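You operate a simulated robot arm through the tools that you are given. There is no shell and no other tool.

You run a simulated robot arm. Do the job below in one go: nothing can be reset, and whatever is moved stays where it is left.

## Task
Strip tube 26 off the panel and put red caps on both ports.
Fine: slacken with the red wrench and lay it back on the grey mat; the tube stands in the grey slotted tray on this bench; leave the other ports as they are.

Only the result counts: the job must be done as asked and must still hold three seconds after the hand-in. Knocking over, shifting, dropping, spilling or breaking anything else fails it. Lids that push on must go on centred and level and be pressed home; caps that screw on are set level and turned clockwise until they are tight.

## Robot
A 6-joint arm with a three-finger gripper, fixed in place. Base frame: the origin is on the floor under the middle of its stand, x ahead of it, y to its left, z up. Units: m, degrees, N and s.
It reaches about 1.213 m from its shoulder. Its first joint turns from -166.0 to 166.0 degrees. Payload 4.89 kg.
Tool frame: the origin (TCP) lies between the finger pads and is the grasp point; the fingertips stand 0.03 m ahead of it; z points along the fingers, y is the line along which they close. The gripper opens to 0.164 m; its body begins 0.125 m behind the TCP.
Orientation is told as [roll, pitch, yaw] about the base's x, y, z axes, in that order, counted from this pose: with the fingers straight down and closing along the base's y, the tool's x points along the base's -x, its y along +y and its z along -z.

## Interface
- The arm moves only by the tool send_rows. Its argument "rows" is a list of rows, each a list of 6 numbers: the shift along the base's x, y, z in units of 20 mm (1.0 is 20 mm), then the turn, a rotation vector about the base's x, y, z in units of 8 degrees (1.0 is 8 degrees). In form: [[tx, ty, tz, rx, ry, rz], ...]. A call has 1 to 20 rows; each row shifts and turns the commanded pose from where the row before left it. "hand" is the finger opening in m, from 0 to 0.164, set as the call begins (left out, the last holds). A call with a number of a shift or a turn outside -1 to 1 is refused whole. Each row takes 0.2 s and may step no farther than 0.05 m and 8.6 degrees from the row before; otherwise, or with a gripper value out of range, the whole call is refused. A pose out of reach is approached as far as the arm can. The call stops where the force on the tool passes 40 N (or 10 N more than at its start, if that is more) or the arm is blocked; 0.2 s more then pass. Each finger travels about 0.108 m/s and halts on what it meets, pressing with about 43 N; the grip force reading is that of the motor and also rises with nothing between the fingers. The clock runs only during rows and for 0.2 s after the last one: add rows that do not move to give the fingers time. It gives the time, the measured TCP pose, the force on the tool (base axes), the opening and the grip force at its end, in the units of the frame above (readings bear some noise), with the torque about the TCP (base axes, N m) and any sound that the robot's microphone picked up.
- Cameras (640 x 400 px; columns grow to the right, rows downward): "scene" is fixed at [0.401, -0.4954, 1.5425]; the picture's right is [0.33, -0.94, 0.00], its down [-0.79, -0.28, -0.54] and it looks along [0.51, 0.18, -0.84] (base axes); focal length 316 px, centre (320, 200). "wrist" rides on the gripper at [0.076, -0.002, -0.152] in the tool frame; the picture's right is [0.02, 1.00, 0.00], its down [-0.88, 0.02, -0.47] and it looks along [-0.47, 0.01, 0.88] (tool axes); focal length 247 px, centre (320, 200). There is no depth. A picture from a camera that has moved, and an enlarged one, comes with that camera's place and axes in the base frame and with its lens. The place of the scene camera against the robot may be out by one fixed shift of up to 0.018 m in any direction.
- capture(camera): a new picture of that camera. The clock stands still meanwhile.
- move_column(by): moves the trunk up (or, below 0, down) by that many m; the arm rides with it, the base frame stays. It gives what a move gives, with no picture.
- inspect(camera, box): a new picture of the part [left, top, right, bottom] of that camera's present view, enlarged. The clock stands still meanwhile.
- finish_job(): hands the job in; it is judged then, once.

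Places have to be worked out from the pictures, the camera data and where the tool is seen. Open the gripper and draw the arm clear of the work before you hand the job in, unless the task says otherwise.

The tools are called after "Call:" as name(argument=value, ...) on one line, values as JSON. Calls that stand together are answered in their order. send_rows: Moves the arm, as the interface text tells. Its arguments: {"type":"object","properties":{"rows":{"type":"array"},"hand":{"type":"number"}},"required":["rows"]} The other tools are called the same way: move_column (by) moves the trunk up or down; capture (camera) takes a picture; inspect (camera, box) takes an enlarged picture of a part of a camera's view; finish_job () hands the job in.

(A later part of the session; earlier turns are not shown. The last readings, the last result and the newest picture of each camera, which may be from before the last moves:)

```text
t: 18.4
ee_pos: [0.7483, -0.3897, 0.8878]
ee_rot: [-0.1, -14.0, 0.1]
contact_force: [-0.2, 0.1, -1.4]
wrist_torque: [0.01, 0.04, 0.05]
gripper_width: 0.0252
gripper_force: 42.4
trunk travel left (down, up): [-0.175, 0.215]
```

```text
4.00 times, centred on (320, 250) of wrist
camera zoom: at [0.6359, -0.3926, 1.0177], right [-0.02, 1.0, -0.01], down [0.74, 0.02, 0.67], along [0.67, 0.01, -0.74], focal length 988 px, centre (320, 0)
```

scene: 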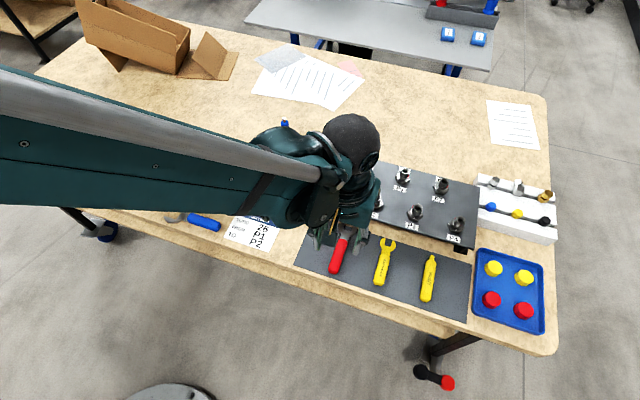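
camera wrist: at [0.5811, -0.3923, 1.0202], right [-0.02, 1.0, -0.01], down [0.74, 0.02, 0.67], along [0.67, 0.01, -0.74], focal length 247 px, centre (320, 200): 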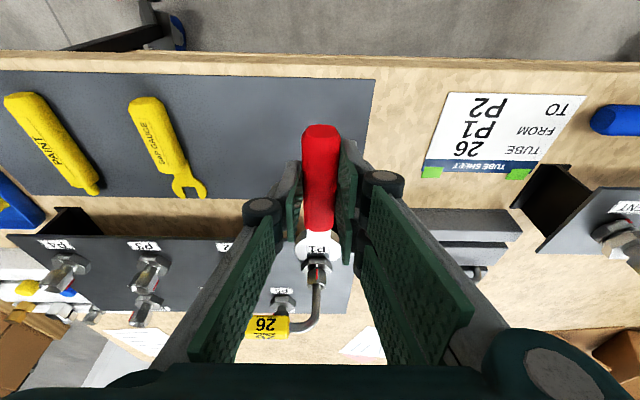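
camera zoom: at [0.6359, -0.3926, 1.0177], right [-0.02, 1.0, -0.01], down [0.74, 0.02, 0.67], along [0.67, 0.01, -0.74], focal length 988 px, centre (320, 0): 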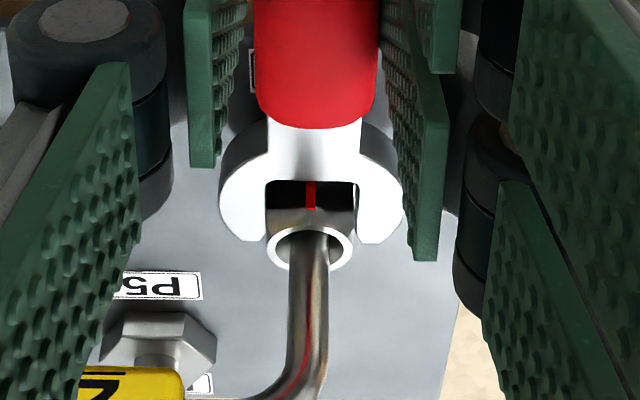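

Jaw is on the nut with the flats between its faces. I push 3 mm deeper, centre it by 0.4 mm, and check the forces before turning.

Call:
send_rows(rows=[[0.08, -0.02, 0, 0, 0, 0], [0.07, 0, 0, 0, 0, 0], [0, 0, 0, 0, 0, 0]])

Call:
inspect(camera="wrist", box=[296, 236, 344, 266])

```text
t: 19.2
ee_pos: [0.7498, -0.3904, 0.8878]
ee_rot: [0.0, -14.0, -0.1]
contact_force: [0.0, 0.4, -1.0]
wrist_torque: [0.01, 0.01, 0.03]
gripper_width: 0.0253
gripper_force: 43.3
trunk travel left (down, up): [-0.175, 0.215]
```

```text
13.33 times, centred on (320, 251) of wrist
camera zoom: at [0.6389, -0.3931, 1.0177], right [-0.02, 1.0, -0.01], down [0.74, 0.02, 0.67], along [0.67, 0.01, -0.74], focal length 3293 px, centre (320, -480)
```

zoom: 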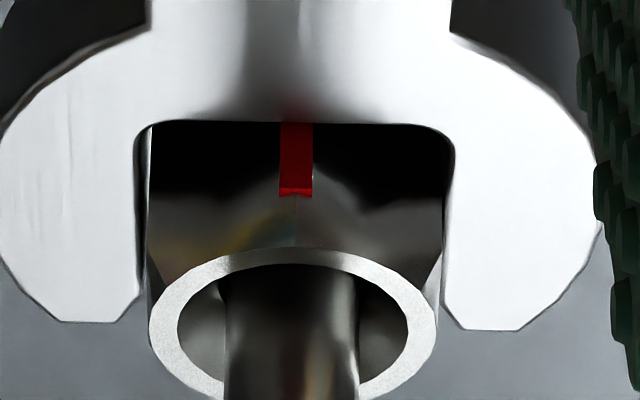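

Centred with no contact force. I start turning counter-clockwise about the nut axis, 10° first, to feel the resistance.

Call:
send_rows(rows=[[0.019, -0.427, 0, 0, 0, 0.625], [0.056, -0.424, 0, 0, 0, 0.625], [0, 0, 0, 0, 0, 0]])

Call:
inspect(camera="wrist", box=[280, 220, 360, 280])

```text
t: 20.0
ee_pos: [0.7524, -0.4075, 0.8891]
ee_rot: [0.0, -14.0, 10.0]
contact_force: [4.7, -0.6, -4.1]
wrist_torque: [-0.15, 0.17, -0.67]
gripper_width: 0.0253
gripper_force: 43.1
trunk travel left (down, up): [-0.175, 0.215]
```

```text
6.67 times, centred on (320, 250) of wrist
camera zoom: at [0.6426, -0.4292, 1.0184], right [-0.2, 0.98, -0.01], down [0.73, 0.15, 0.67], along [0.66, 0.13, -0.74], focal length 1646 px, centre (320, -133)
```

zoom: 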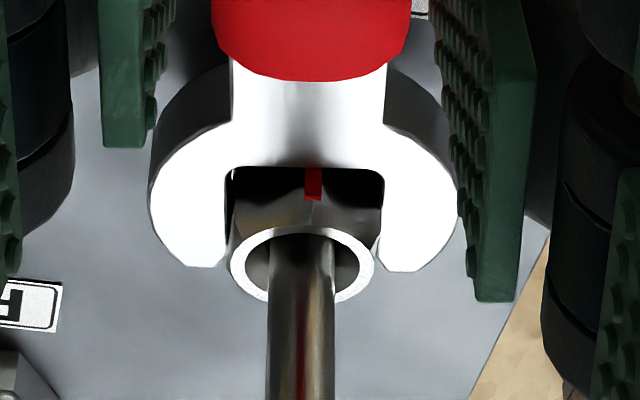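

Contact builds up (0.67 N·m reaction, few N). I keep turning to 30°.

Call:
send_rows(rows=[[0.0925, -0.417, 0, 0, 0, 0.625], [0.1286, -0.408, 0, 0, 0, 0.625], [0.1636, -0.395, 0, 0, 0, 0.625], [0.1974, -0.379, 0, 0, 0, 0.625], [0, 0, 0, 0, 0, 0]])

Call:
inspect(camera="wrist", box=[280, 220, 360, 280])

Call:
capture(camera="wrist")

```text
t: 21.2
ee_pos: [0.7631, -0.4387, 0.8888]
ee_rot: [0.0, -14.0, 30.1]
contact_force: [10.1, -0.3, 13.7]
wrist_torque: [0.65, -1.53, -1.06]
gripper_width: 0.0257
gripper_force: 42.7
trunk travel left (down, up): [-0.175, 0.215]
```

```text
6.67 times, centred on (320, 250) of wrist
camera zoom: at [0.6674, -0.4972, 1.0181], right [-0.52, 0.85, -0.01], down [0.63, 0.39, 0.67], along [0.58, 0.35, -0.74], focal length 1646 px, centre (320, -133)
```

zoom: 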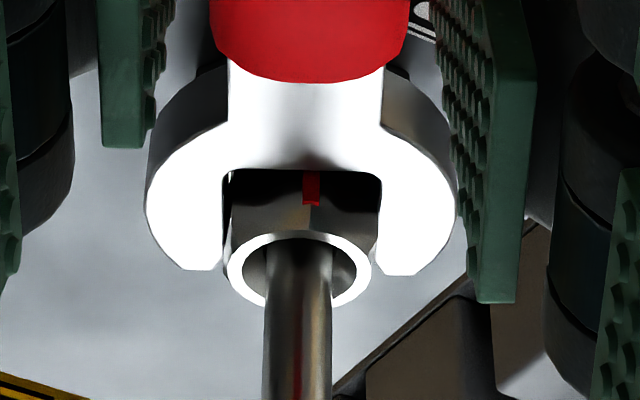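

```text
taken
camera wrist: at [0.6674, -0.4972, 1.0181], right [-0.52, 0.85, -0.01], down [0.63, 0.39, 0.67], along [0.58, 0.35, -0.74], focal length 247 px, centre (320, 200)
```

wrist: 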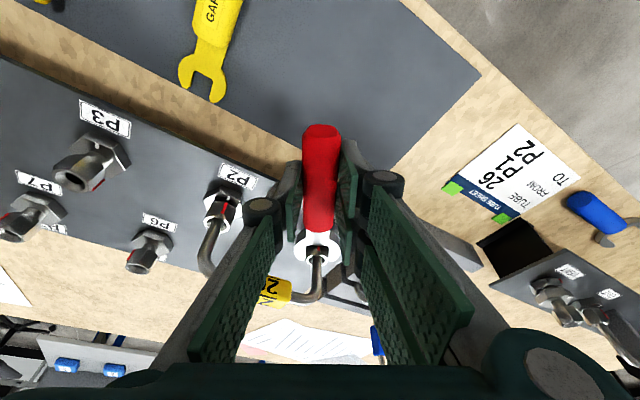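

The nut turns with the wrench (red mark stays inside the jaw, about 6° lag), so it is now ~24° loose with modest force. I ease back 4°, pull the jaw straight off along the handle, and swing round to re-engage at -36°.

Call:
send_rows(rows=[[-0.16, 0.301, 0, 0, 0, -0.5], [0, 0, 0, 0, 0, 0]])

```text
t: 21.8
ee_pos: [0.7593, -0.4328, 0.8878]
ee_rot: [0.0, -14.0, 26.1]
contact_force: [0.9, -4.2, -2.1]
wrist_torque: [-0.15, 0.13, -0.37]
gripper_width: 0.0253
gripper_force: 43.1
trunk travel left (down, up): [-0.175, 0.215]
```

A little preload remains, so I ease 2° more and then retract 45 mm along the handle.

Call:
send_rows(rows=[[-0.072, 0.155, 0, 0, 0, -0.25], [0, 0, 0, 0, 0, 0], [-0.4, -0.178, 0, 0, 0, 0], [-0.55, -0.245, 0, 0, 0, 0], [-0.55, -0.245, 0, 0, 0, 0], [-0.555, -0.247, 0, 0, 0, 0], [0, 0, 0, 0, 0, 0]])

Call:
capture(camera="wrist")

Call:
inspect(camera="wrist", box=[280, 210, 360, 290])

```text
t: 23.4
ee_pos: [0.7174, -0.4478, 0.8866]
ee_rot: [0.0, -14.0, 23.9]
contact_force: [-0.8, 0.2, -1.8]
wrist_torque: [-0.03, 0.04, 0.04]
gripper_width: 0.0253
gripper_force: 42.8
trunk travel left (down, up): [-0.175, 0.215]
```

```text
taken
camera wrist: at [0.6163, -0.4956, 1.0174], right [-0.43, 0.9, -0.01], down [0.67, 0.32, 0.67], along [0.61, 0.28, -0.74], focal length 247 px, centre (320, 200)
```

wrist: 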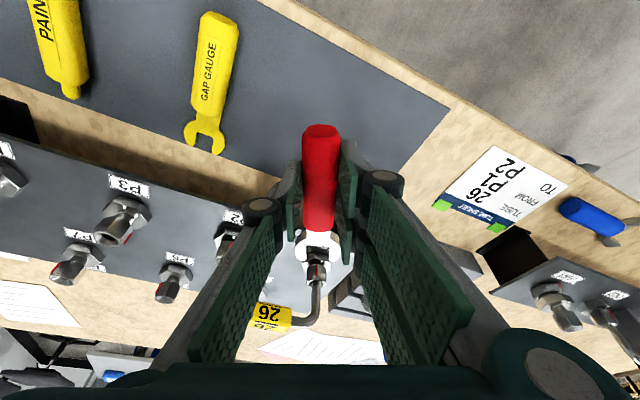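

```text
5.00 times, centred on (320, 250) of wrist
camera zoom: at [0.6163, -0.4956, 1.0174], right [-0.43, 0.9, -0.01], down [0.67, 0.32, 0.67], along [0.61, 0.28, -0.74], focal length 1235 px, centre (320, -50)
```

zoom: 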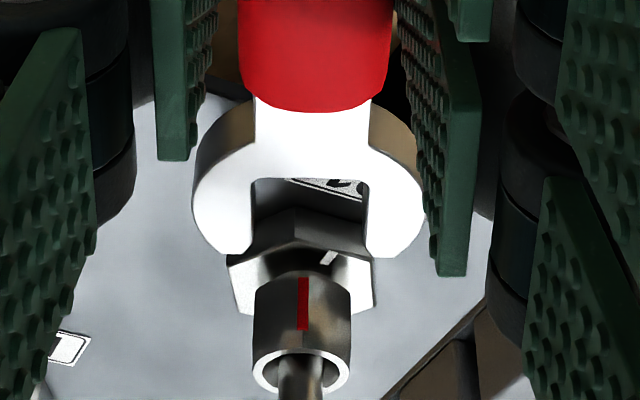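

The red mark now sits ~24° counter-clockwise of the white tick, as planned. I swing the wrench around the nut at a safe radius to -36°, the next flat position.

Call:
send_rows(rows=[[-0.323, 0.8755, 0, 0, 0, -0.9375], [-0.206, 0.9105, 0, 0, 0, -0.9375], [-0.0855, 0.929, 0, 0, 0, -0.9375], [0.0365, 0.933, 0, 0, 0, -0.9375], [0.158, 0.9195, 0, 0, 0, -0.9375], [0.277, 0.8915, 0, 0, 0, -0.9375], [0.3905, 0.8475, 0, 0, 0, -0.9375], [0.498, 0.7895, 0, 0, 0, -0.9375], [0, 0, 0, 0, 0, 0]])

Call:
capture(camera="wrist")

Call:
inspect(camera="wrist", box=[280, 210, 360, 290])

```text
t: 25.4
ee_pos: [0.734, -0.3057, 0.889]
ee_rot: [0.0, -14.0, -36.2]
contact_force: [0.5, -0.8, -1.0]
wrist_torque: [0.07, 0.06, 0.0]
gripper_width: 0.0252
gripper_force: 42.5
trunk travel left (down, up): [-0.175, 0.215]
```

```text
taken
camera wrist: at [0.6418, -0.2433, 1.0192], right [0.57, 0.82, -0.01], down [0.61, -0.42, 0.67], along [0.55, -0.39, -0.74], focal length 247 px, centre (320, 200)
```

wrist: 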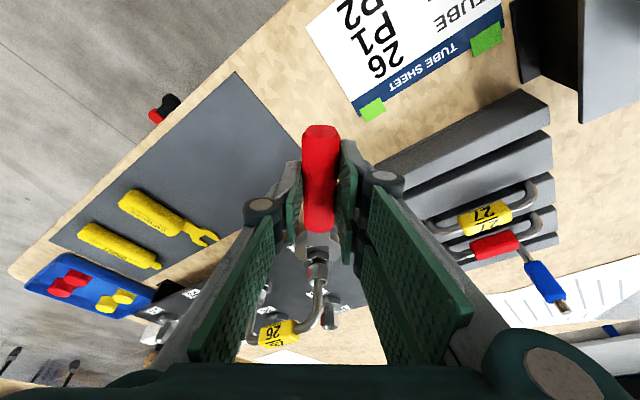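

```text
5.00 times, centred on (320, 250) of wrist
camera zoom: at [0.6418, -0.2433, 1.0192], right [0.57, 0.82, -0.01], down [0.61, -0.42, 0.67], along [0.55, -0.39, -0.74], focal length 1235 px, centre (320, -50)
```

zoom: 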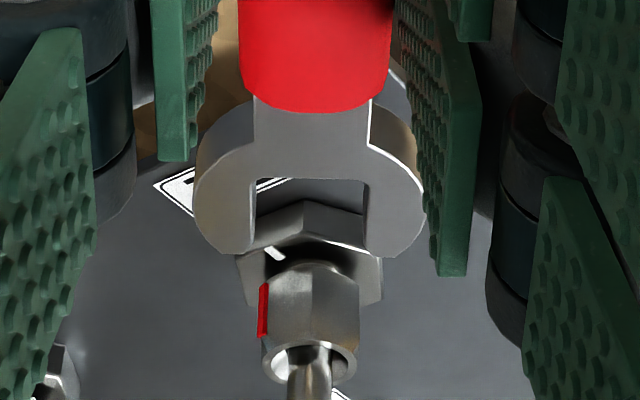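

The jaw lines up with the nut's flats at this angle (offset under 0.5 mm). I advance 45 mm along the wrench axis to engage again.

Call:
send_rows(rows=[[0.466, -0.315, 0, 0, 0, 0], [0.455, -0.331, 0, 0, 0, 0], [0.455, -0.331, 0, 0, 0, 0], [0.455, -0.331, 0, 0, 0, 0], [0, 0, 0, 0, 0, 0]])

Call:
inspect(camera="wrist", box=[280, 220, 360, 280])

```text
t: 26.6
ee_pos: [0.7686, -0.332, 0.89]
ee_rot: [0.0, -14.0, -36.1]
contact_force: [5.5, 11.6, -2.7]
wrist_torque: [0.35, 0.05, 1.22]
gripper_width: 0.0252
gripper_force: 43.0
trunk travel left (down, up): [-0.175, 0.215]
```

```text
6.67 times, centred on (320, 250) of wrist
camera zoom: at [0.677, -0.2695, 1.0189], right [0.57, 0.82, -0.01], down [0.61, -0.42, 0.67], along [0.55, -0.39, -0.74], focal length 1646 px, centre (320, -133)
```

zoom: 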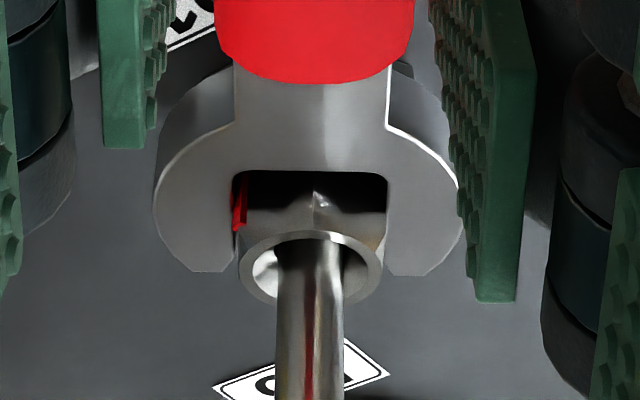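

Slight side contact (≈12 N) but the jaw is well seated. I now turn counter-clockwise from -36° towards 0°, in two stages.

Call:
send_rows(rows=[[-0.2785, -0.4289, 0, 0, 0, 0.75], [-0.2321, -0.4556, 0, 0, 0, 0.75], [-0.1832, -0.4774, 0, 0, 0, 0.75], [-0.1323, -0.4939, 0, 0, 0, 0.75], [0, 0, 0, 0, 0, 0]])

Call:
inspect(camera="wrist", box=[280, 220, 360, 280])

```text
t: 27.8
ee_pos: [0.7528, -0.3689, 0.8888]
ee_rot: [0.0, -14.0, -11.9]
contact_force: [10.5, 12.6, 10.7]
wrist_torque: [0.02, -1.37, 0.92]
gripper_width: 0.0255
gripper_force: 43.2
trunk travel left (down, up): [-0.175, 0.215]
```

```text
6.67 times, centred on (320, 250) of wrist
camera zoom: at [0.6427, -0.35, 1.0179], right [0.19, 0.98, -0.01], down [0.73, -0.13, 0.67], along [0.66, -0.13, -0.74], focal length 1646 px, centre (320, -133)
```

zoom: 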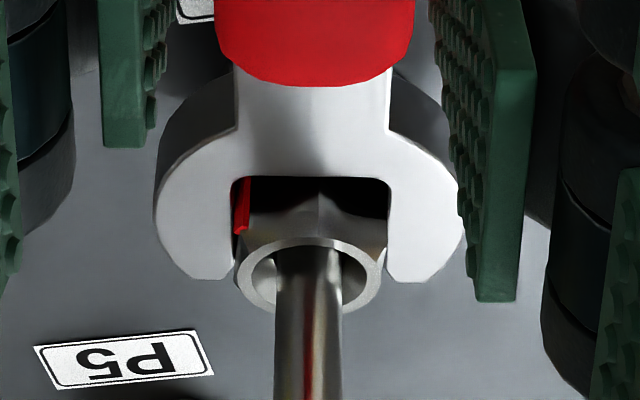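

The nut follows the wrench. I continue to +30°, shifting a fraction of a millimetre to relieve the side and upward load.

Call:
send_rows(rows=[[-0.065, -0.49, 0.015, 0, 0, 0.75], [-0.0268, -0.5106, 0.01, 0, 0, 0.75], [0.0268, -0.5106, 0.01, 0, 0, 0.75], [0.08, -0.505, 0.01, 0, 0, 0.75], [0, 0, 0, 0, 0, 0]])

Call:
inspect(camera="wrist", box=[280, 220, 360, 280])

```text
t: 29.0
ee_pos: [0.7529, -0.4106, 0.8892]
ee_rot: [0.1, -14.0, 11.9]
contact_force: [-11.9, -4.3, -6.0]
wrist_torque: [-0.25, 0.81, -0.56]
gripper_width: 0.025
gripper_force: 43.3
trunk travel left (down, up): [-0.175, 0.215]
```

```text
6.67 times, centred on (320, 250) of wrist
camera zoom: at [0.6436, -0.4365, 1.0186], right [-0.23, 0.97, -0.01], down [0.72, 0.17, 0.67], along [0.65, 0.15, -0.74], focal length 1646 px, centre (320, -133)
```

zoom: 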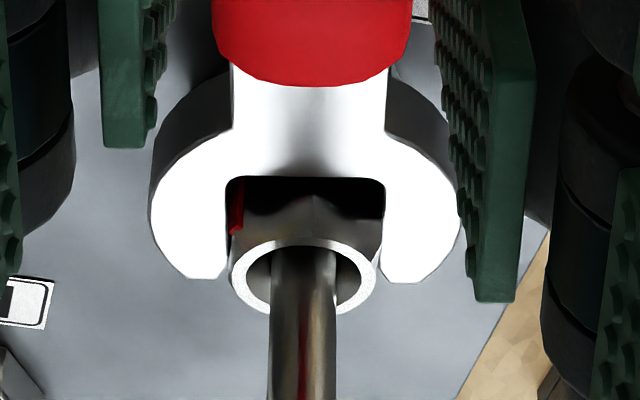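

Nut is at roughly 70° now; I finish this swing to +30°.

Call:
send_rows(rows=[[0.1323, -0.4939, 0, 0, 0, 0.75], [0.1832, -0.4774, 0, 0, 0, 0.75], [0.2321, -0.4556, 0, 0, 0, 0.75], [0, 0, 0, 0, 0, 0]])

Call:
inspect(camera="wrist", box=[280, 220, 360, 280])

```text
t: 30.0
ee_pos: [0.7645, -0.4379, 0.8882]
ee_rot: [0.0, -14.2, 30.1]
contact_force: [3.1, -16.8, 2.0]
wrist_torque: [-0.25, -0.41, -1.75]
gripper_width: 0.0254
gripper_force: 42.9
trunk travel left (down, up): [-0.175, 0.215]
```

```text
6.67 times, centred on (320, 250) of wrist
camera zoom: at [0.6682, -0.4963, 1.0184], right [-0.52, 0.86, -0.01], down [0.63, 0.39, 0.67], along [0.58, 0.35, -0.74], focal length 1646 px, centre (320, -133)
```

zoom: 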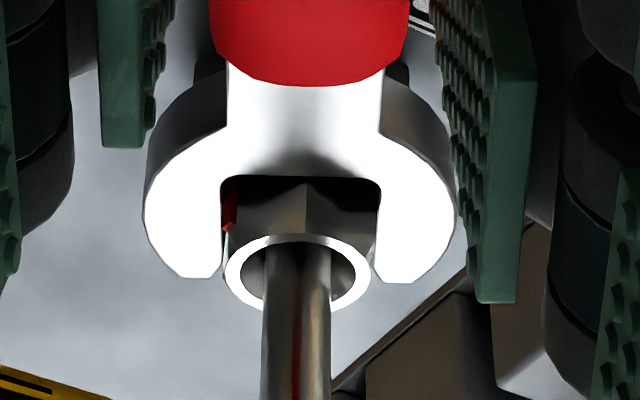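

The nut is at about 89° and still gives friction-like resistance. I ease back, retract along the handle and check the mark.

Call:
send_rows(rows=[[-0.16, 0.301, 0, 0, 0, -0.5], [0, 0, 0, 0, 0, 0], [-0.4, -0.195, 0, 0, 0, 0], [-0.54, -0.263, 0, 0, 0, 0], [-0.54, -0.263, 0, 0, 0, 0], [-0.54, -0.263, 0, 0, 0, 0], [0, 0, 0, 0, 0, 0]])

Call:
inspect(camera="wrist", box=[280, 210, 360, 290])

Call:
capture(camera="wrist")

```text
t: 31.6
ee_pos: [0.7201, -0.4513, 0.8901]
ee_rot: [0.0, -14.0, 25.9]
contact_force: [0.3, -0.1, -1.5]
wrist_torque: [-0.02, 0.04, 0.01]
gripper_width: 0.0252
gripper_force: 42.3
trunk travel left (down, up): [-0.175, 0.215]
```

```text
5.00 times, centred on (320, 250) of wrist
camera zoom: at [0.62, -0.5026, 1.0187], right [-0.46, 0.89, -0.01], down [0.66, 0.34, 0.67], along [0.6, 0.3, -0.74], focal length 1235 px, centre (320, -50)
```

zoom: 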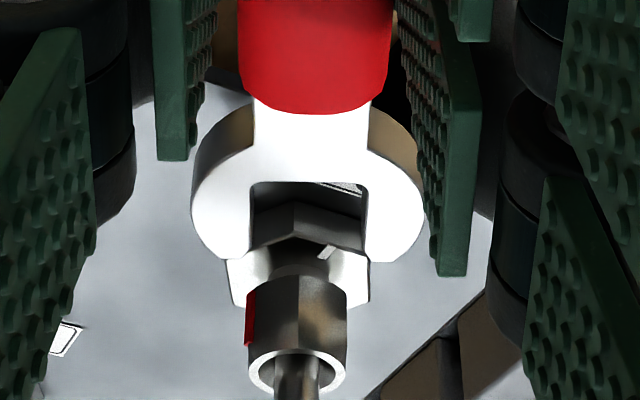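

```text
taken
camera wrist: at [0.62, -0.5026, 1.0187], right [-0.46, 0.89, -0.01], down [0.66, 0.34, 0.67], along [0.6, 0.3, -0.74], focal length 247 px, centre (320, 200)
```

wrist: 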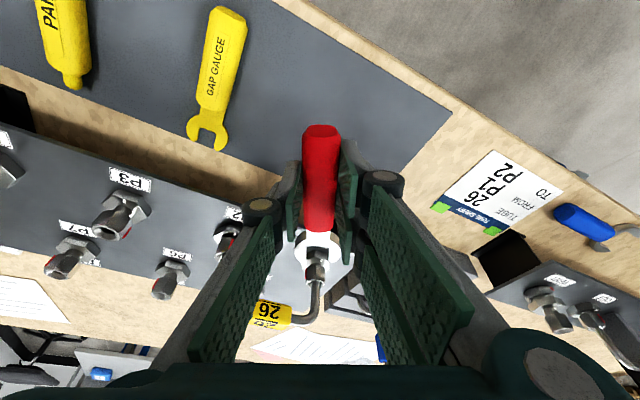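

Red mark is now ~86° from the white tick and the nut has risen about 2.5 mm. For margin I do one more swing: go round to -34°, raising 2 mm.

Call:
send_rows(rows=[[-0.3534, 0.8638, 0.1, 0, 0, -0.9375], [-0.2377, 0.9025, 0, 0, 0, -0.9375], [-0.1177, 0.9258, 0, 0, 0, -0.9375], [0.0041, 0.9333, 0, 0, 0, -0.9375], [0.1259, 0.9248, 0, 0, 0, -0.9375], [0.2454, 0.9004, 0, 0, 0, -0.9375], [0.361, 0.8607, 0, 0, 0, -0.9375], [0.4701, 0.8062, 0, 0, 0, -0.9375], [0, 0, 0, 0, 0, 0]])

Call:
inspect(camera="wrist", box=[280, 210, 360, 290])

```text
t: 33.6
ee_pos: [0.7304, -0.3092, 0.893]
ee_rot: [0.0, -14.0, -34.2]
contact_force: [0.5, 0.5, -1.4]
wrist_torque: [0.0, -0.01, 0.01]
gripper_width: 0.0253
gripper_force: 43.4
trunk travel left (down, up): [-0.175, 0.215]
```

```text
5.00 times, centred on (320, 250) of wrist
camera zoom: at [0.6366, -0.2503, 1.0216], right [0.54, 0.84, -0.01], down [0.62, -0.4, 0.67], along [0.56, -0.37, -0.74], focal length 1235 px, centre (320, -50)
```

zoom: 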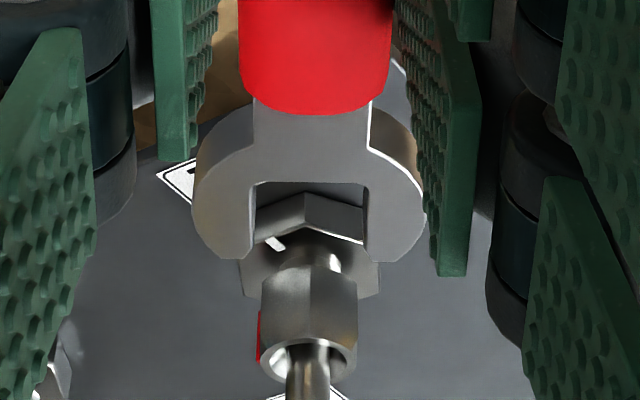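

Aligned well (jaw centre within a pixel or two of the nut). Engage 45 mm along the wrench axis and start turning.

Call:
send_rows(rows=[[0.466, -0.3145, 0, 0, 0, 0], [0.466, -0.3145, 0, 0, 0, 0], [0.466, -0.3145, 0, 0, 0, 0], [0.466, -0.3145, 0, 0, 0, 0], [0, 0, 0, 0, 0, 0]])

Call:
inspect(camera="wrist", box=[280, 220, 360, 280])

```text
t: 34.8
ee_pos: [0.7681, -0.3343, 0.8901]
ee_rot: [0.1, -14.0, -34.0]
contact_force: [1.0, 1.0, -1.4]
wrist_torque: [0.0, -0.04, 0.16]
gripper_width: 0.0252
gripper_force: 43.2
trunk travel left (down, up): [-0.175, 0.215]
```

```text
6.67 times, centred on (320, 250) of wrist
camera zoom: at [0.6743, -0.2758, 1.0202], right [0.54, 0.84, -0.01], down [0.62, -0.4, 0.67], along [0.56, -0.37, -0.74], focal length 1646 px, centre (320, -133)
```

zoom: 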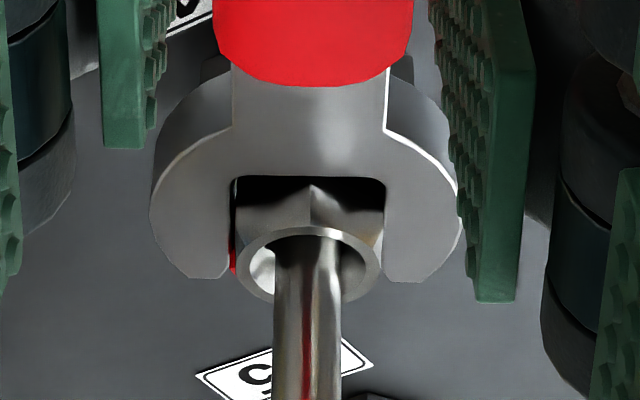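

Engaged freely. I turn counter-clockwise through 66° in one go with a slight rise.

Call:
send_rows(rows=[[-0.2633, -0.4383, 0.01, 0, 0, 0.75], [-0.2161, -0.4634, 0.01, 0, 0, 0.75], [-0.1665, -0.4835, 0.01, 0, 0, 0.75], [-0.115, -0.4982, 0.01, 0, 0, 0.75], [-0.0623, -0.5075, 0.01, 0, 0, 0.75], [-0.0089, -0.5113, 0.01, 0, 0, 0.75], [0.0446, -0.5094, 0.01, 0, 0, 0.75], [0.0976, -0.5019, 0.01, 0, 0, 0.75], [0.1495, -0.489, 0.01, 0, 0, 0.75], [0.1998, -0.4707, 0.01, 0, 0, 0.75], [0.2479, -0.4472, 0.01, 0, 0, 0.75], [0, 0, 0, 0, 0, 0]])

Call:
inspect(camera="wrist", box=[280, 220, 360, 280])

```text
t: 37.4
ee_pos: [0.7653, -0.4416, 0.8935]
ee_rot: [0.0, -14.0, 32.0]
contact_force: [2.4, -2.4, -1.1]
wrist_torque: [-0.08, -0.05, -0.36]
gripper_width: 0.0255
gripper_force: 43.1
trunk travel left (down, up): [-0.175, 0.215]
```

```text
6.67 times, centred on (320, 250) of wrist
camera zoom: at [0.6722, -0.5035, 1.0233], right [-0.55, 0.84, -0.01], down [0.62, 0.41, 0.67], along [0.56, 0.37, -0.74], focal length 1646 px, centre (320, -133)
```

zoom: 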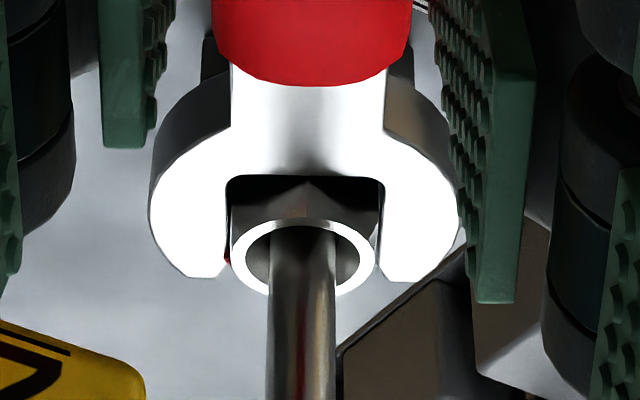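

Resistance dropped to ~0.36 N·m: P1's nut is slack at about 148°. I ease back, retract, and move round to face P2 at yaw 0.

Call:
send_rows(rows=[[-0.17, 0.295, 0, 0, 0, -0.5], [0, 0, 0, 0, 0, 0], [-0.4, -0.213, 0, 0, 0, 0], [-0.529, -0.281, 0, 0, 0, 0], [-0.529, -0.281, 0, 0, 0, 0], [-0.529, -0.281, 0, 0, 0, 0], [0, 0, 0, 0, 0, 0]])

Call:
inspect(camera="wrist", box=[280, 210, 360, 290])

```text
t: 39.0
ee_pos: [0.7221, -0.4572, 0.893]
ee_rot: [0.0, -14.0, 28.0]
contact_force: [-0.6, 0.0, -0.6]
wrist_torque: [0.0, 0.02, 0.04]
gripper_width: 0.0252
gripper_force: 42.6
trunk travel left (down, up): [-0.175, 0.215]
```

```text
5.00 times, centred on (320, 250) of wrist
camera zoom: at [0.624, -0.5123, 1.0233], right [-0.49, 0.87, -0.01], down [0.64, 0.36, 0.67], along [0.59, 0.32, -0.74], focal length 1235 px, centre (320, -50)
```

zoom: 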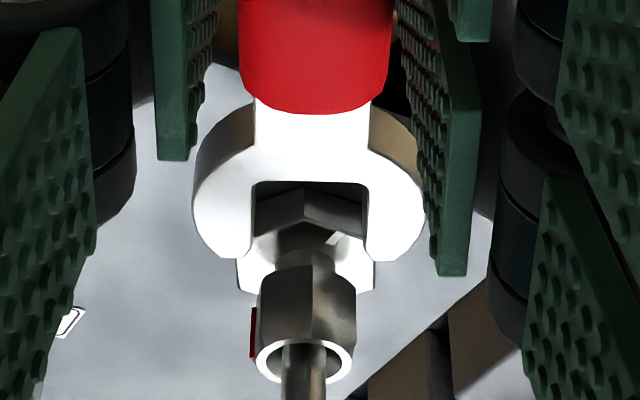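

P1's nut shows ~145° of turn with its neck exposed. Now I move to the P2 approach pose.

Call:
send_rows(rows=[[-0.5, -0.3, 0, 0, 0, -0.875], [-0.5, -0.4, 0, 0, 0, -0.875], [-0.4, -0.5, 0, 0, 0, -0.875], [-0.2, -0.5, -0.1, 0, 0, -0.875], [0, 0, -0.12, 0, 0, 0], [0, 0, 0, 0, 0, 0]])

Call:
capture(camera="wrist")

Call:
inspect(camera="wrist", box=[280, 210, 360, 290])

```text
t: 40.4
ee_pos: [0.6908, -0.4903, 0.8886]
ee_rot: [0.1, -14.0, 0.1]
contact_force: [0.5, 0.2, -0.8]
wrist_torque: [-0.02, 0.05, -0.03]
gripper_width: 0.0251
gripper_force: 43.0
trunk travel left (down, up): [-0.175, 0.215]
```

```text
taken
camera wrist: at [0.5792, -0.4934, 1.0181], right [-0.02, 1.0, -0.01], down [0.74, 0.02, 0.67], along [0.67, 0.01, -0.74], focal length 247 px, centre (320, 200)
```

wrist: 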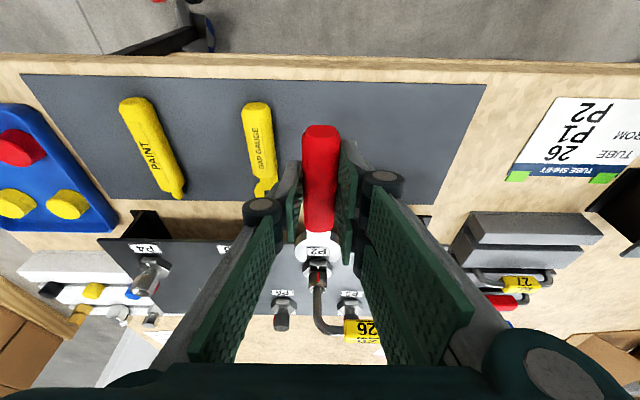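

```text
5.00 times, centred on (320, 250) of wrist
camera zoom: at [0.5792, -0.4934, 1.0181], right [-0.02, 1.0, -0.01], down [0.74, 0.02, 0.67], along [0.67, 0.01, -0.74], focal length 1235 px, centre (320, -50)
```

zoom: 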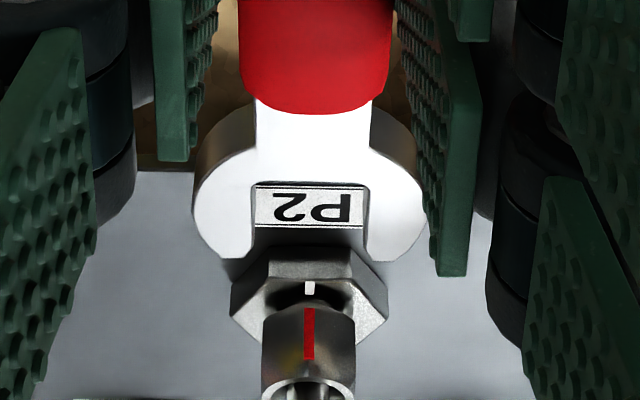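

P2's nut is centred with the jaw path and its red corner faces -x. I lower 1 mm and advance 44 mm, then check.

Call:
send_rows(rows=[[0.45, 0, -0.05, 0, 0, 0], [0.45, 0, 0, 0, 0, 0], [0.45, 0, 0, 0, 0, 0], [0.45, 0, 0, 0, 0, 0], [0.4, 0, 0, 0, 0, 0], [0, 0, 0, 0, 0, 0]])

Call:
inspect(camera="wrist", box=[296, 236, 344, 266])

```text
t: 41.8
ee_pos: [0.7351, -0.4896, 0.8879]
ee_rot: [0.0, -14.0, 0.1]
contact_force: [0.7, 0.6, -1.8]
wrist_torque: [0.03, 0.03, 0.01]
gripper_width: 0.0252
gripper_force: 42.9
trunk travel left (down, up): [-0.175, 0.215]
```

```text
13.33 times, centred on (320, 251) of wrist
camera zoom: at [0.6236, -0.4936, 1.0182], right [-0.02, 1.0, -0.01], down [0.74, 0.02, 0.67], along [0.67, 0.01, -0.74], focal length 3293 px, centre (320, -480)
```

zoom: 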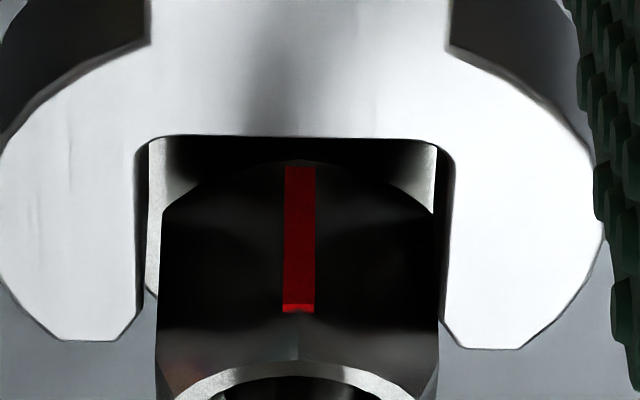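

Good; nut is ~0.4 mm right of the jaw centre, so I nudge +y 0.4 mm and seat 15 mm deeper.

Call:
send_rows(rows=[[0.2, 0.02, 0, 0, 0, 0], [0.2, 0, 0, 0, 0, 0], [0.2, 0, 0, 0, 0, 0], [0.15, 0, 0, 0, 0, 0], [0, 0, 0, 0, 0, 0]])

Call:
inspect(camera="wrist", box=[296, 236, 344, 266])

```text
t: 43.0
ee_pos: [0.749, -0.4903, 0.8881]
ee_rot: [0.0, -14.0, -0.1]
contact_force: [0.2, 0.4, -1.2]
wrist_torque: [0.02, 0.04, 0.03]
gripper_width: 0.0254
gripper_force: 42.7
trunk travel left (down, up): [-0.175, 0.215]
```

```text
13.33 times, centred on (320, 251) of wrist
camera zoom: at [0.6381, -0.4933, 1.0172], right [-0.02, 1.0, -0.01], down [0.74, 0.02, 0.67], along [0.67, 0.01, -0.74], focal length 3293 px, centre (320, -480)
```

zoom: 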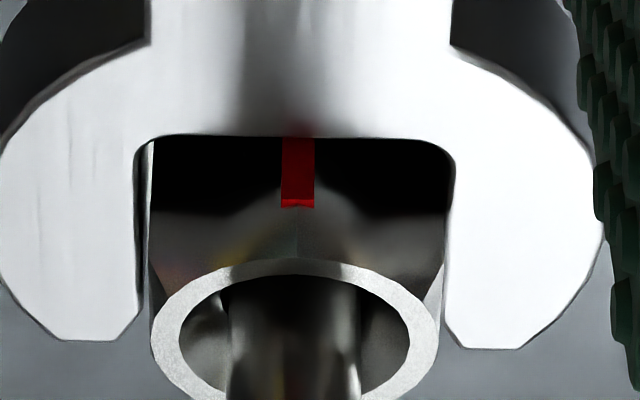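

Seated like P1 was. First swing 0→30° counter-clockwise.

Call:
send_rows(rows=[[0.019, -0.427, 0, 0, 0, 0.625], [0.056, -0.424, 0.01, 0, 0, 0.625], [0.0925, -0.417, 0.01, 0, 0, 0.625], [0.1286, -0.408, 0.01, 0, 0, 0.625], [0.1636, -0.395, 0.01, 0, 0, 0.625], [0.1974, -0.379, 0.01, 0, 0, 0.625], [0, 0, 0, 0, 0, 0]])

Call:
inspect(camera="wrist", box=[280, 220, 360, 280])

```text
t: 44.6
ee_pos: [0.7625, -0.5396, 0.8886]
ee_rot: [0.0, -14.0, 30.0]
contact_force: [-9.6, -8.0, -2.7]
wrist_torque: [-0.31, 0.38, -0.79]
gripper_width: 0.0251
gripper_force: 43.4
trunk travel left (down, up): [-0.175, 0.215]
```

```text
6.67 times, centred on (320, 250) of wrist
camera zoom: at [0.6661, -0.5983, 1.0184], right [-0.52, 0.86, -0.01], down [0.63, 0.39, 0.67], along [0.58, 0.35, -0.74], focal length 1646 px, centre (320, -133)
```

zoom: 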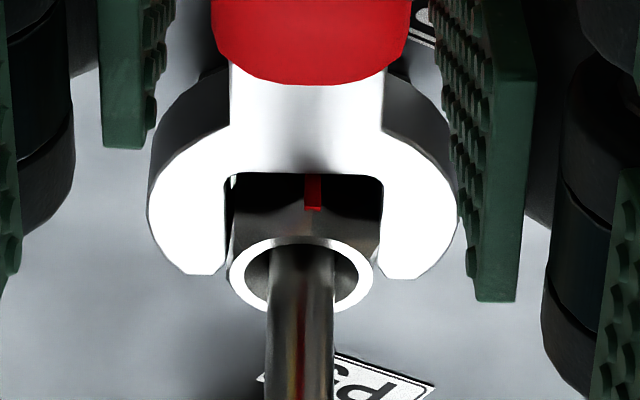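

P2's nut is at ~24°. Ease back 6°, retract along the handle, and swing around to -36°.

Call:
send_rows(rows=[[-0.16, 0.301, 0, 0, 0, -0.5], [-0.072, 0.155, 0, 0, 0, -0.25], [0, 0, 0, 0, 0, 0], [-0.4, -0.178, 0, 0, 0, 0], [-0.55, -0.245, 0, 0, 0, 0], [-0.55, -0.245, 0, 0, 0, 0], [-0.555, -0.247, 0, 0, 0, 0], [0, 0, 0, 0, 0, 0]])

Call:
inspect(camera="wrist", box=[280, 210, 360, 290])

```text
t: 46.4
ee_pos: [0.7175, -0.5481, 0.8886]
ee_rot: [0.0, -14.0, 24.0]
contact_force: [0.8, 1.3, -1.1]
wrist_torque: [-0.03, 0.08, 0.01]
gripper_width: 0.0254
gripper_force: 43.2
trunk travel left (down, up): [-0.175, 0.215]
```

```text
5.00 times, centred on (320, 250) of wrist
camera zoom: at [0.6152, -0.596, 1.0185], right [-0.43, 0.9, -0.01], down [0.67, 0.32, 0.67], along [0.61, 0.28, -0.74], focal length 1235 px, centre (320, -50)
```

zoom: 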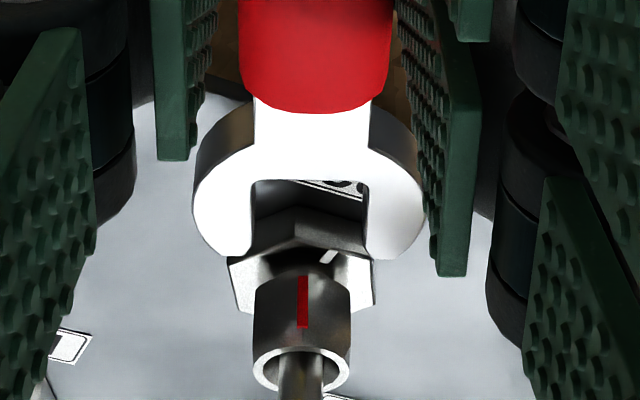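

Same picture as at P1. Swing round to -36° for the second bite.

Call:
send_rows(rows=[[-0.323, 0.8755, 0, 0, 0, -0.9375], [-0.206, 0.9105, 0, 0, 0, -0.9375], [-0.0855, 0.929, 0, 0, 0, -0.9375], [0.0365, 0.933, 0, 0, 0, -0.9375], [0.158, 0.9195, 0, 0, 0, -0.9375], [0.277, 0.8915, 0, 0, 0, -0.9375], [0.3905, 0.8475, 0, 0, 0, -0.9375], [0.498, 0.7895, 0, 0, 0, -0.9375], [0, 0, 0, 0, 0, 0]])

Call:
inspect(camera="wrist", box=[280, 210, 360, 290])

```text
t: 48.4
ee_pos: [0.7327, -0.4074, 0.8882]
ee_rot: [0.0, -14.0, -35.9]
contact_force: [0.2, -0.7, -1.6]
wrist_torque: [0.02, 0.03, 0.03]
gripper_width: 0.0253
gripper_force: 43.5
trunk travel left (down, up): [-0.175, 0.215]
```

```text
5.00 times, centred on (320, 250) of wrist
camera zoom: at [0.6414, -0.3444, 1.0183], right [0.57, 0.82, -0.01], down [0.61, -0.42, 0.67], along [0.55, -0.39, -0.74], focal length 1235 px, centre (320, -50)
```

zoom: 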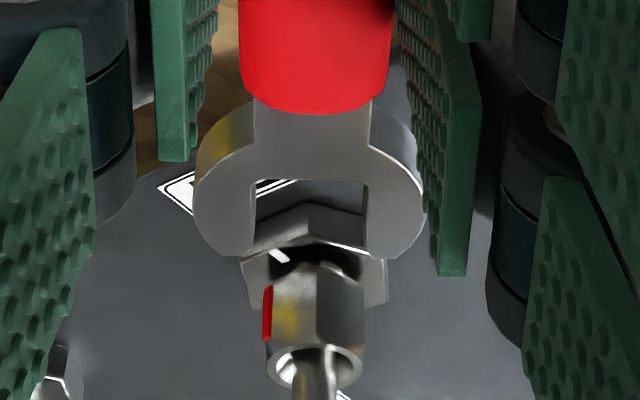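

The nut appears ~1.6 mm right of the jaw path here, so I add that shift and engage.

Call:
send_rows(rows=[[0.043, 0.062, 0, 0, 0, 0], [0.455, -0.331, 0, 0, 0, 0], [0.455, -0.331, 0, 0, 0, 0], [0.455, -0.331, 0, 0, 0, 0], [0.455, -0.331, 0, 0, 0, 0], [0, 0, 0, 0, 0, 0]])

Call:
inspect(camera="wrist", box=[280, 220, 360, 280])

```text
t: 49.8
ee_pos: [0.7719, -0.4316, 0.8881]
ee_rot: [-0.1, -14.0, -35.9]
contact_force: [-0.7, -0.2, -0.8]
wrist_torque: [0.04, 0.08, -0.03]
gripper_width: 0.0254
gripper_force: 43.2
trunk travel left (down, up): [-0.175, 0.215]
```

```text
6.67 times, centred on (320, 250) of wrist
camera zoom: at [0.6784, -0.3693, 1.018], right [0.57, 0.82, -0.01], down [0.61, -0.42, 0.67], along [0.55, -0.39, -0.74], focal length 1646 px, centre (320, -133)
```

zoom: 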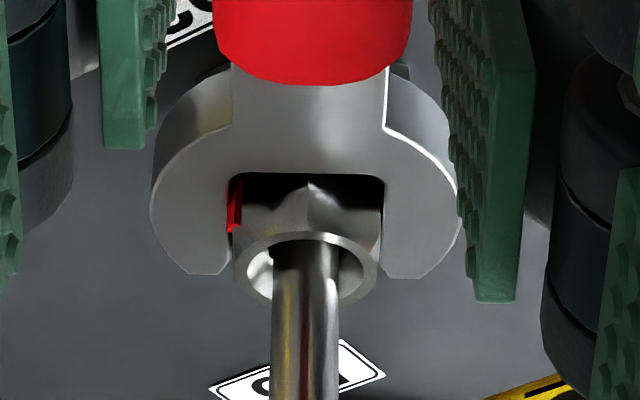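

Seated without contact force. Turn 66° counter-clockwise with a slight rise.

Call:
send_rows(rows=[[-0.2785, -0.4289, 0.01, 0, 0, 0.75], [-0.2321, -0.4556, 0.01, 0, 0, 0.75], [-0.1832, -0.4774, 0.01, 0, 0, 0.75], [-0.1323, -0.4939, 0.01, 0, 0, 0.75], [-0.08, -0.505, 0.01, 0, 0, 0.75], [-0.0268, -0.5106, 0.01, 0, 0, 0.75], [0.0268, -0.5106, 0.01, 0, 0, 0.75], [0.08, -0.505, 0.01, 0, 0, 0.75], [0.1323, -0.4939, 0.01, 0, 0, 0.75], [0.1832, -0.4774, 0.01, 0, 0, 0.75], [0.2321, -0.4556, 0.01, 0, 0, 0.75], [0, 0, 0, 0, 0, 0]])

Call:
inspect(camera="wrist", box=[280, 220, 360, 280])

```text
t: 52.4
ee_pos: [0.7638, -0.5394, 0.892]
ee_rot: [0.0, -14.1, 30.0]
contact_force: [3.5, -13.9, -3.3]
wrist_torque: [-0.45, 0.12, -1.64]
gripper_width: 0.0251
gripper_force: 43.3
trunk travel left (down, up): [-0.175, 0.215]
```

```text
6.67 times, centred on (320, 250) of wrist
camera zoom: at [0.6677, -0.5968, 1.0209], right [-0.52, 0.85, -0.01], down [0.63, 0.39, 0.67], along [0.58, 0.35, -0.74], focal length 1646 px, centre (320, -133)
```

zoom: 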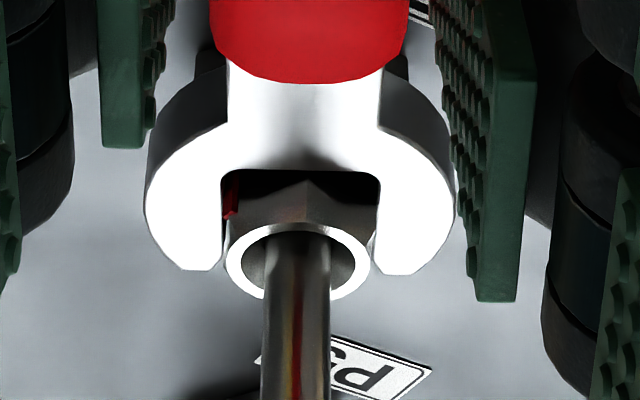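

Nut ~86°. Ease back 4°, retract, and swing to -34° for the third bite.

Call:
send_rows(rows=[[-0.16, 0.301, 0, 0, 0, -0.5], [0, 0, 0, 0, 0, 0], [-0.4, -0.195, 0, 0, 0, 0], [-0.54, -0.263, 0, 0, 0, 0], [-0.54, -0.263, 0, 0, 0, 0], [-0.54, -0.263, 0, 0, 0, 0], [0, 0, 0, 0, 0, 0], [-0.3534, 0.8638, 0, 0, 0, -0.9375], [-0.2377, 0.9025, 0, 0, 0, -0.9375], [-0.1177, 0.9258, 0, 0, 0, -0.9375], [0.0041, 0.9333, 0, 0, 0, -0.9375], [0.1259, 0.9248, 0, 0, 0, -0.9375], [0.2454, 0.9004, 0, 0, 0, -0.9375], [0.361, 0.8607, 0, 0, 0, -0.9375], [0.4701, 0.8062, 0, 0, 0, -0.9375], [0, 0, 0, 0, 0, 0]])

Call:
inspect(camera="wrist", box=[280, 210, 360, 290])

```text
t: 55.8
ee_pos: [0.7298, -0.4083, 0.8902]
ee_rot: [0.0, -13.9, -34.1]
contact_force: [-0.5, 0.6, -1.4]
wrist_torque: [0.01, 0.02, -0.03]
gripper_width: 0.0253
gripper_force: 43.2
trunk travel left (down, up): [-0.175, 0.215]
```

```text
5.00 times, centred on (320, 250) of wrist
camera zoom: at [0.6365, -0.3495, 1.0207], right [0.54, 0.84, -0.01], down [0.62, -0.4, 0.67], along [0.56, -0.37, -0.74], focal length 1235 px, centre (320, -50)
```

zoom: 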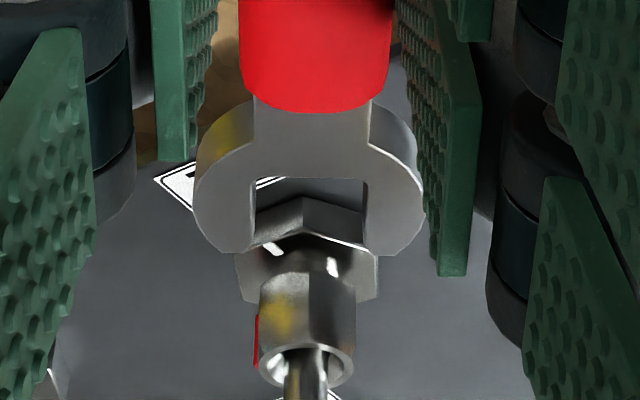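

Aligned. Engage and turn another 66°.

Call:
send_rows(rows=[[0.466, -0.3145, 0.03, 0, 0, 0], [0.466, -0.3145, 0, 0, 0, 0], [0.466, -0.3145, 0, 0, 0, 0], [0.466, -0.3145, 0, 0, 0, 0], [0, 0, 0, 0, 0, 0]])

Call:
inspect(camera="wrist", box=[280, 220, 360, 280])

```text
t: 57.0
ee_pos: [0.7675, -0.434, 0.8918]
ee_rot: [0.0, -14.0, -34.0]
contact_force: [-0.3, -0.5, -1.0]
wrist_torque: [0.03, 0.06, 0.02]
gripper_width: 0.0253
gripper_force: 43.2
trunk travel left (down, up): [-0.175, 0.215]
```

```text
6.67 times, centred on (320, 250) of wrist
camera zoom: at [0.6734, -0.3746, 1.0216], right [0.54, 0.84, -0.01], down [0.62, -0.4, 0.67], along [0.56, -0.37, -0.74], focal length 1646 px, centre (320, -133)
```

zoom: 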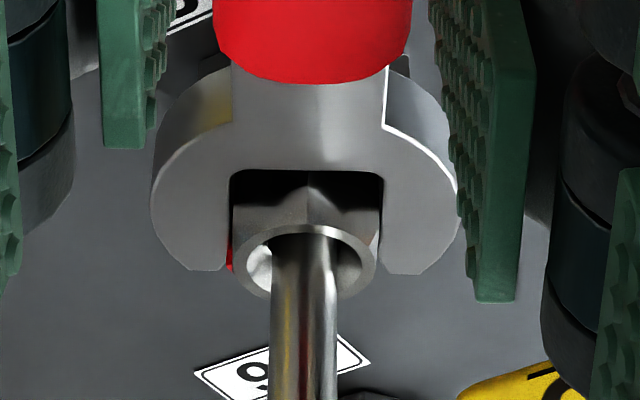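

Engaged freely; turning the third 66° stroke on P2.

Call:
send_rows(rows=[[-0.2633, -0.4383, 0.01, 0, 0, 0.75], [-0.2161, -0.4634, 0.01, 0, 0, 0.75], [-0.1665, -0.4835, 0.01, 0, 0, 0.75], [-0.115, -0.4982, 0.01, 0, 0, 0.75], [-0.0623, -0.5075, 0.01, 0, 0, 0.75], [-0.0089, -0.5113, 0.01, 0, 0, 0.75], [0.0446, -0.5094, 0.01, 0, 0, 0.75], [0.0976, -0.5019, 0.01, 0, 0, 0.75], [0.1495, -0.489, 0.01, 0, 0, 0.75], [0.1998, -0.4707, 0.01, 0, 0, 0.75], [0.2479, -0.4472, 0.01, 0, 0, 0.75], [0, 0, 0, 0, 0, 0]])

Call:
inspect(camera="wrist", box=[280, 220, 360, 280])

```text
t: 59.6
ee_pos: [0.7666, -0.5415, 0.8953]
ee_rot: [0.1, -14.0, 32.0]
contact_force: [-5.4, -18.7, 3.9]
wrist_torque: [-0.36, -0.13, -1.31]
gripper_width: 0.0258
gripper_force: 43.3
trunk travel left (down, up): [-0.175, 0.215]
```

```text
6.67 times, centred on (320, 250) of wrist
camera zoom: at [0.6717, -0.6027, 1.0242], right [-0.55, 0.84, -0.01], down [0.62, 0.41, 0.67], along [0.56, 0.36, -0.74], focal length 1646 px, centre (320, -133)
```

zoom: 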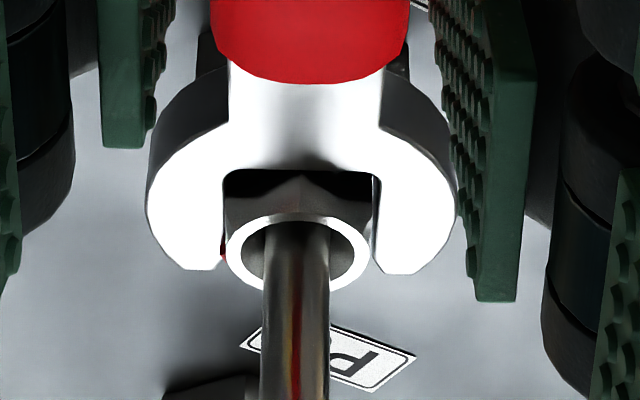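

Working the reaction back to the nut axis, its own torque fell from ~0.55 N·m to ~0.04 N·m, so P2 is slack as well. I ease back and retract, and check P2's mark.

Call:
send_rows(rows=[[-0.17, 0.295, 0, 0, 0, -0.5], [0, 0, 0, 0, 0, 0], [-0.4, -0.213, 0, 0, 0, 0], [-0.529, -0.281, 0, 0, 0, 0], [-0.529, -0.281, 0, 0, 0, 0], [-0.529, -0.281, 0, 0, 0, 0], [0, 0, 0, 0, 0, 0]])

Call:
capture(camera="wrist")

Call:
inspect(camera="wrist", box=[280, 210, 360, 290])

```text
t: 61.2
ee_pos: [0.721, -0.5546, 0.894]
ee_rot: [0.0, -14.0, 27.9]
contact_force: [0.4, 0.6, -0.8]
wrist_torque: [-0.01, 0.05, -0.01]
gripper_width: 0.0254
gripper_force: 42.7
trunk travel left (down, up): [-0.175, 0.215]
```

```text
taken
camera wrist: at [0.6239, -0.6108, 1.0234], right [-0.49, 0.87, -0.01], down [0.64, 0.36, 0.67], along [0.59, 0.32, -0.74], focal length 247 px, centre (320, 200)
```

wrist: 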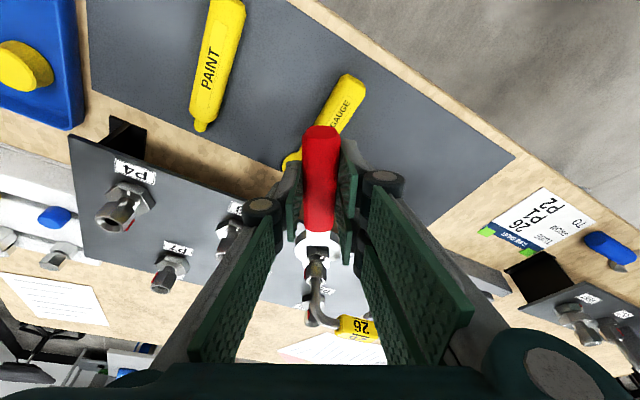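

```text
5.00 times, centred on (320, 250) of wrist
camera zoom: at [0.6239, -0.6108, 1.0234], right [-0.49, 0.87, -0.01], down [0.64, 0.36, 0.67], along [0.59, 0.32, -0.74], focal length 1235 px, centre (320, -50)
```

zoom: 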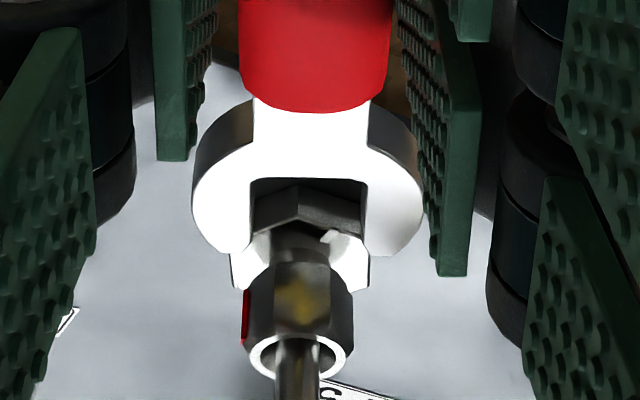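

P2's nut now shows about 118° (it was free enough to be dragged back a little as the jaw pulled off). To be safe I give P2 one more small bite: go to -2° where its flats should align.

Call:
send_rows(rows=[[-0.3156, 0.6768, 0, 0, 0, -0.75], [-0.2432, 0.7061, 0, 0, 0, -0.75], [-0.168, 0.7277, 0, 0, 0, -0.75], [-0.091, 0.7413, 0, 0, 0, -0.75], [-0.04, 0.66, 0, 0, 0, -0.75], [0, 0, 0, 0, 0, 0]])

Call:
inspect(camera="wrist", box=[280, 210, 360, 290])

```text
t: 62.6
ee_pos: [0.705, -0.4852, 0.8939]
ee_rot: [0.0, -13.9, -2.0]
contact_force: [-0.4, 0.3, -1.1]
wrist_torque: [-0.05, 0.04, 0.02]
gripper_width: 0.0253
gripper_force: 43.3
trunk travel left (down, up): [-0.175, 0.215]
```

```text
5.00 times, centred on (320, 250) of wrist
camera zoom: at [0.5927, -0.4845, 1.0231], right [0.02, 1.0, -0.01], down [0.74, -0.01, 0.67], along [0.67, -0.01, -0.74], focal length 1235 px, centre (320, -50)
```

zoom: 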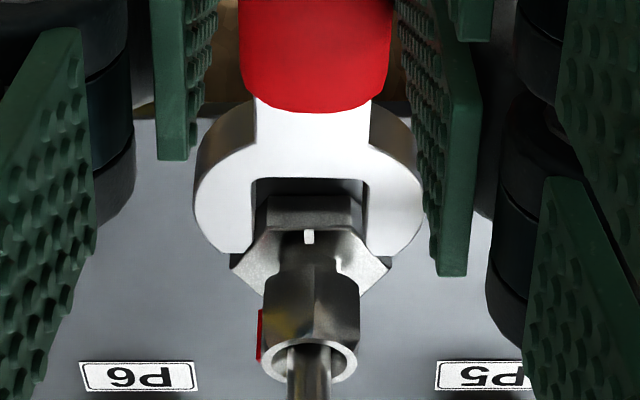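

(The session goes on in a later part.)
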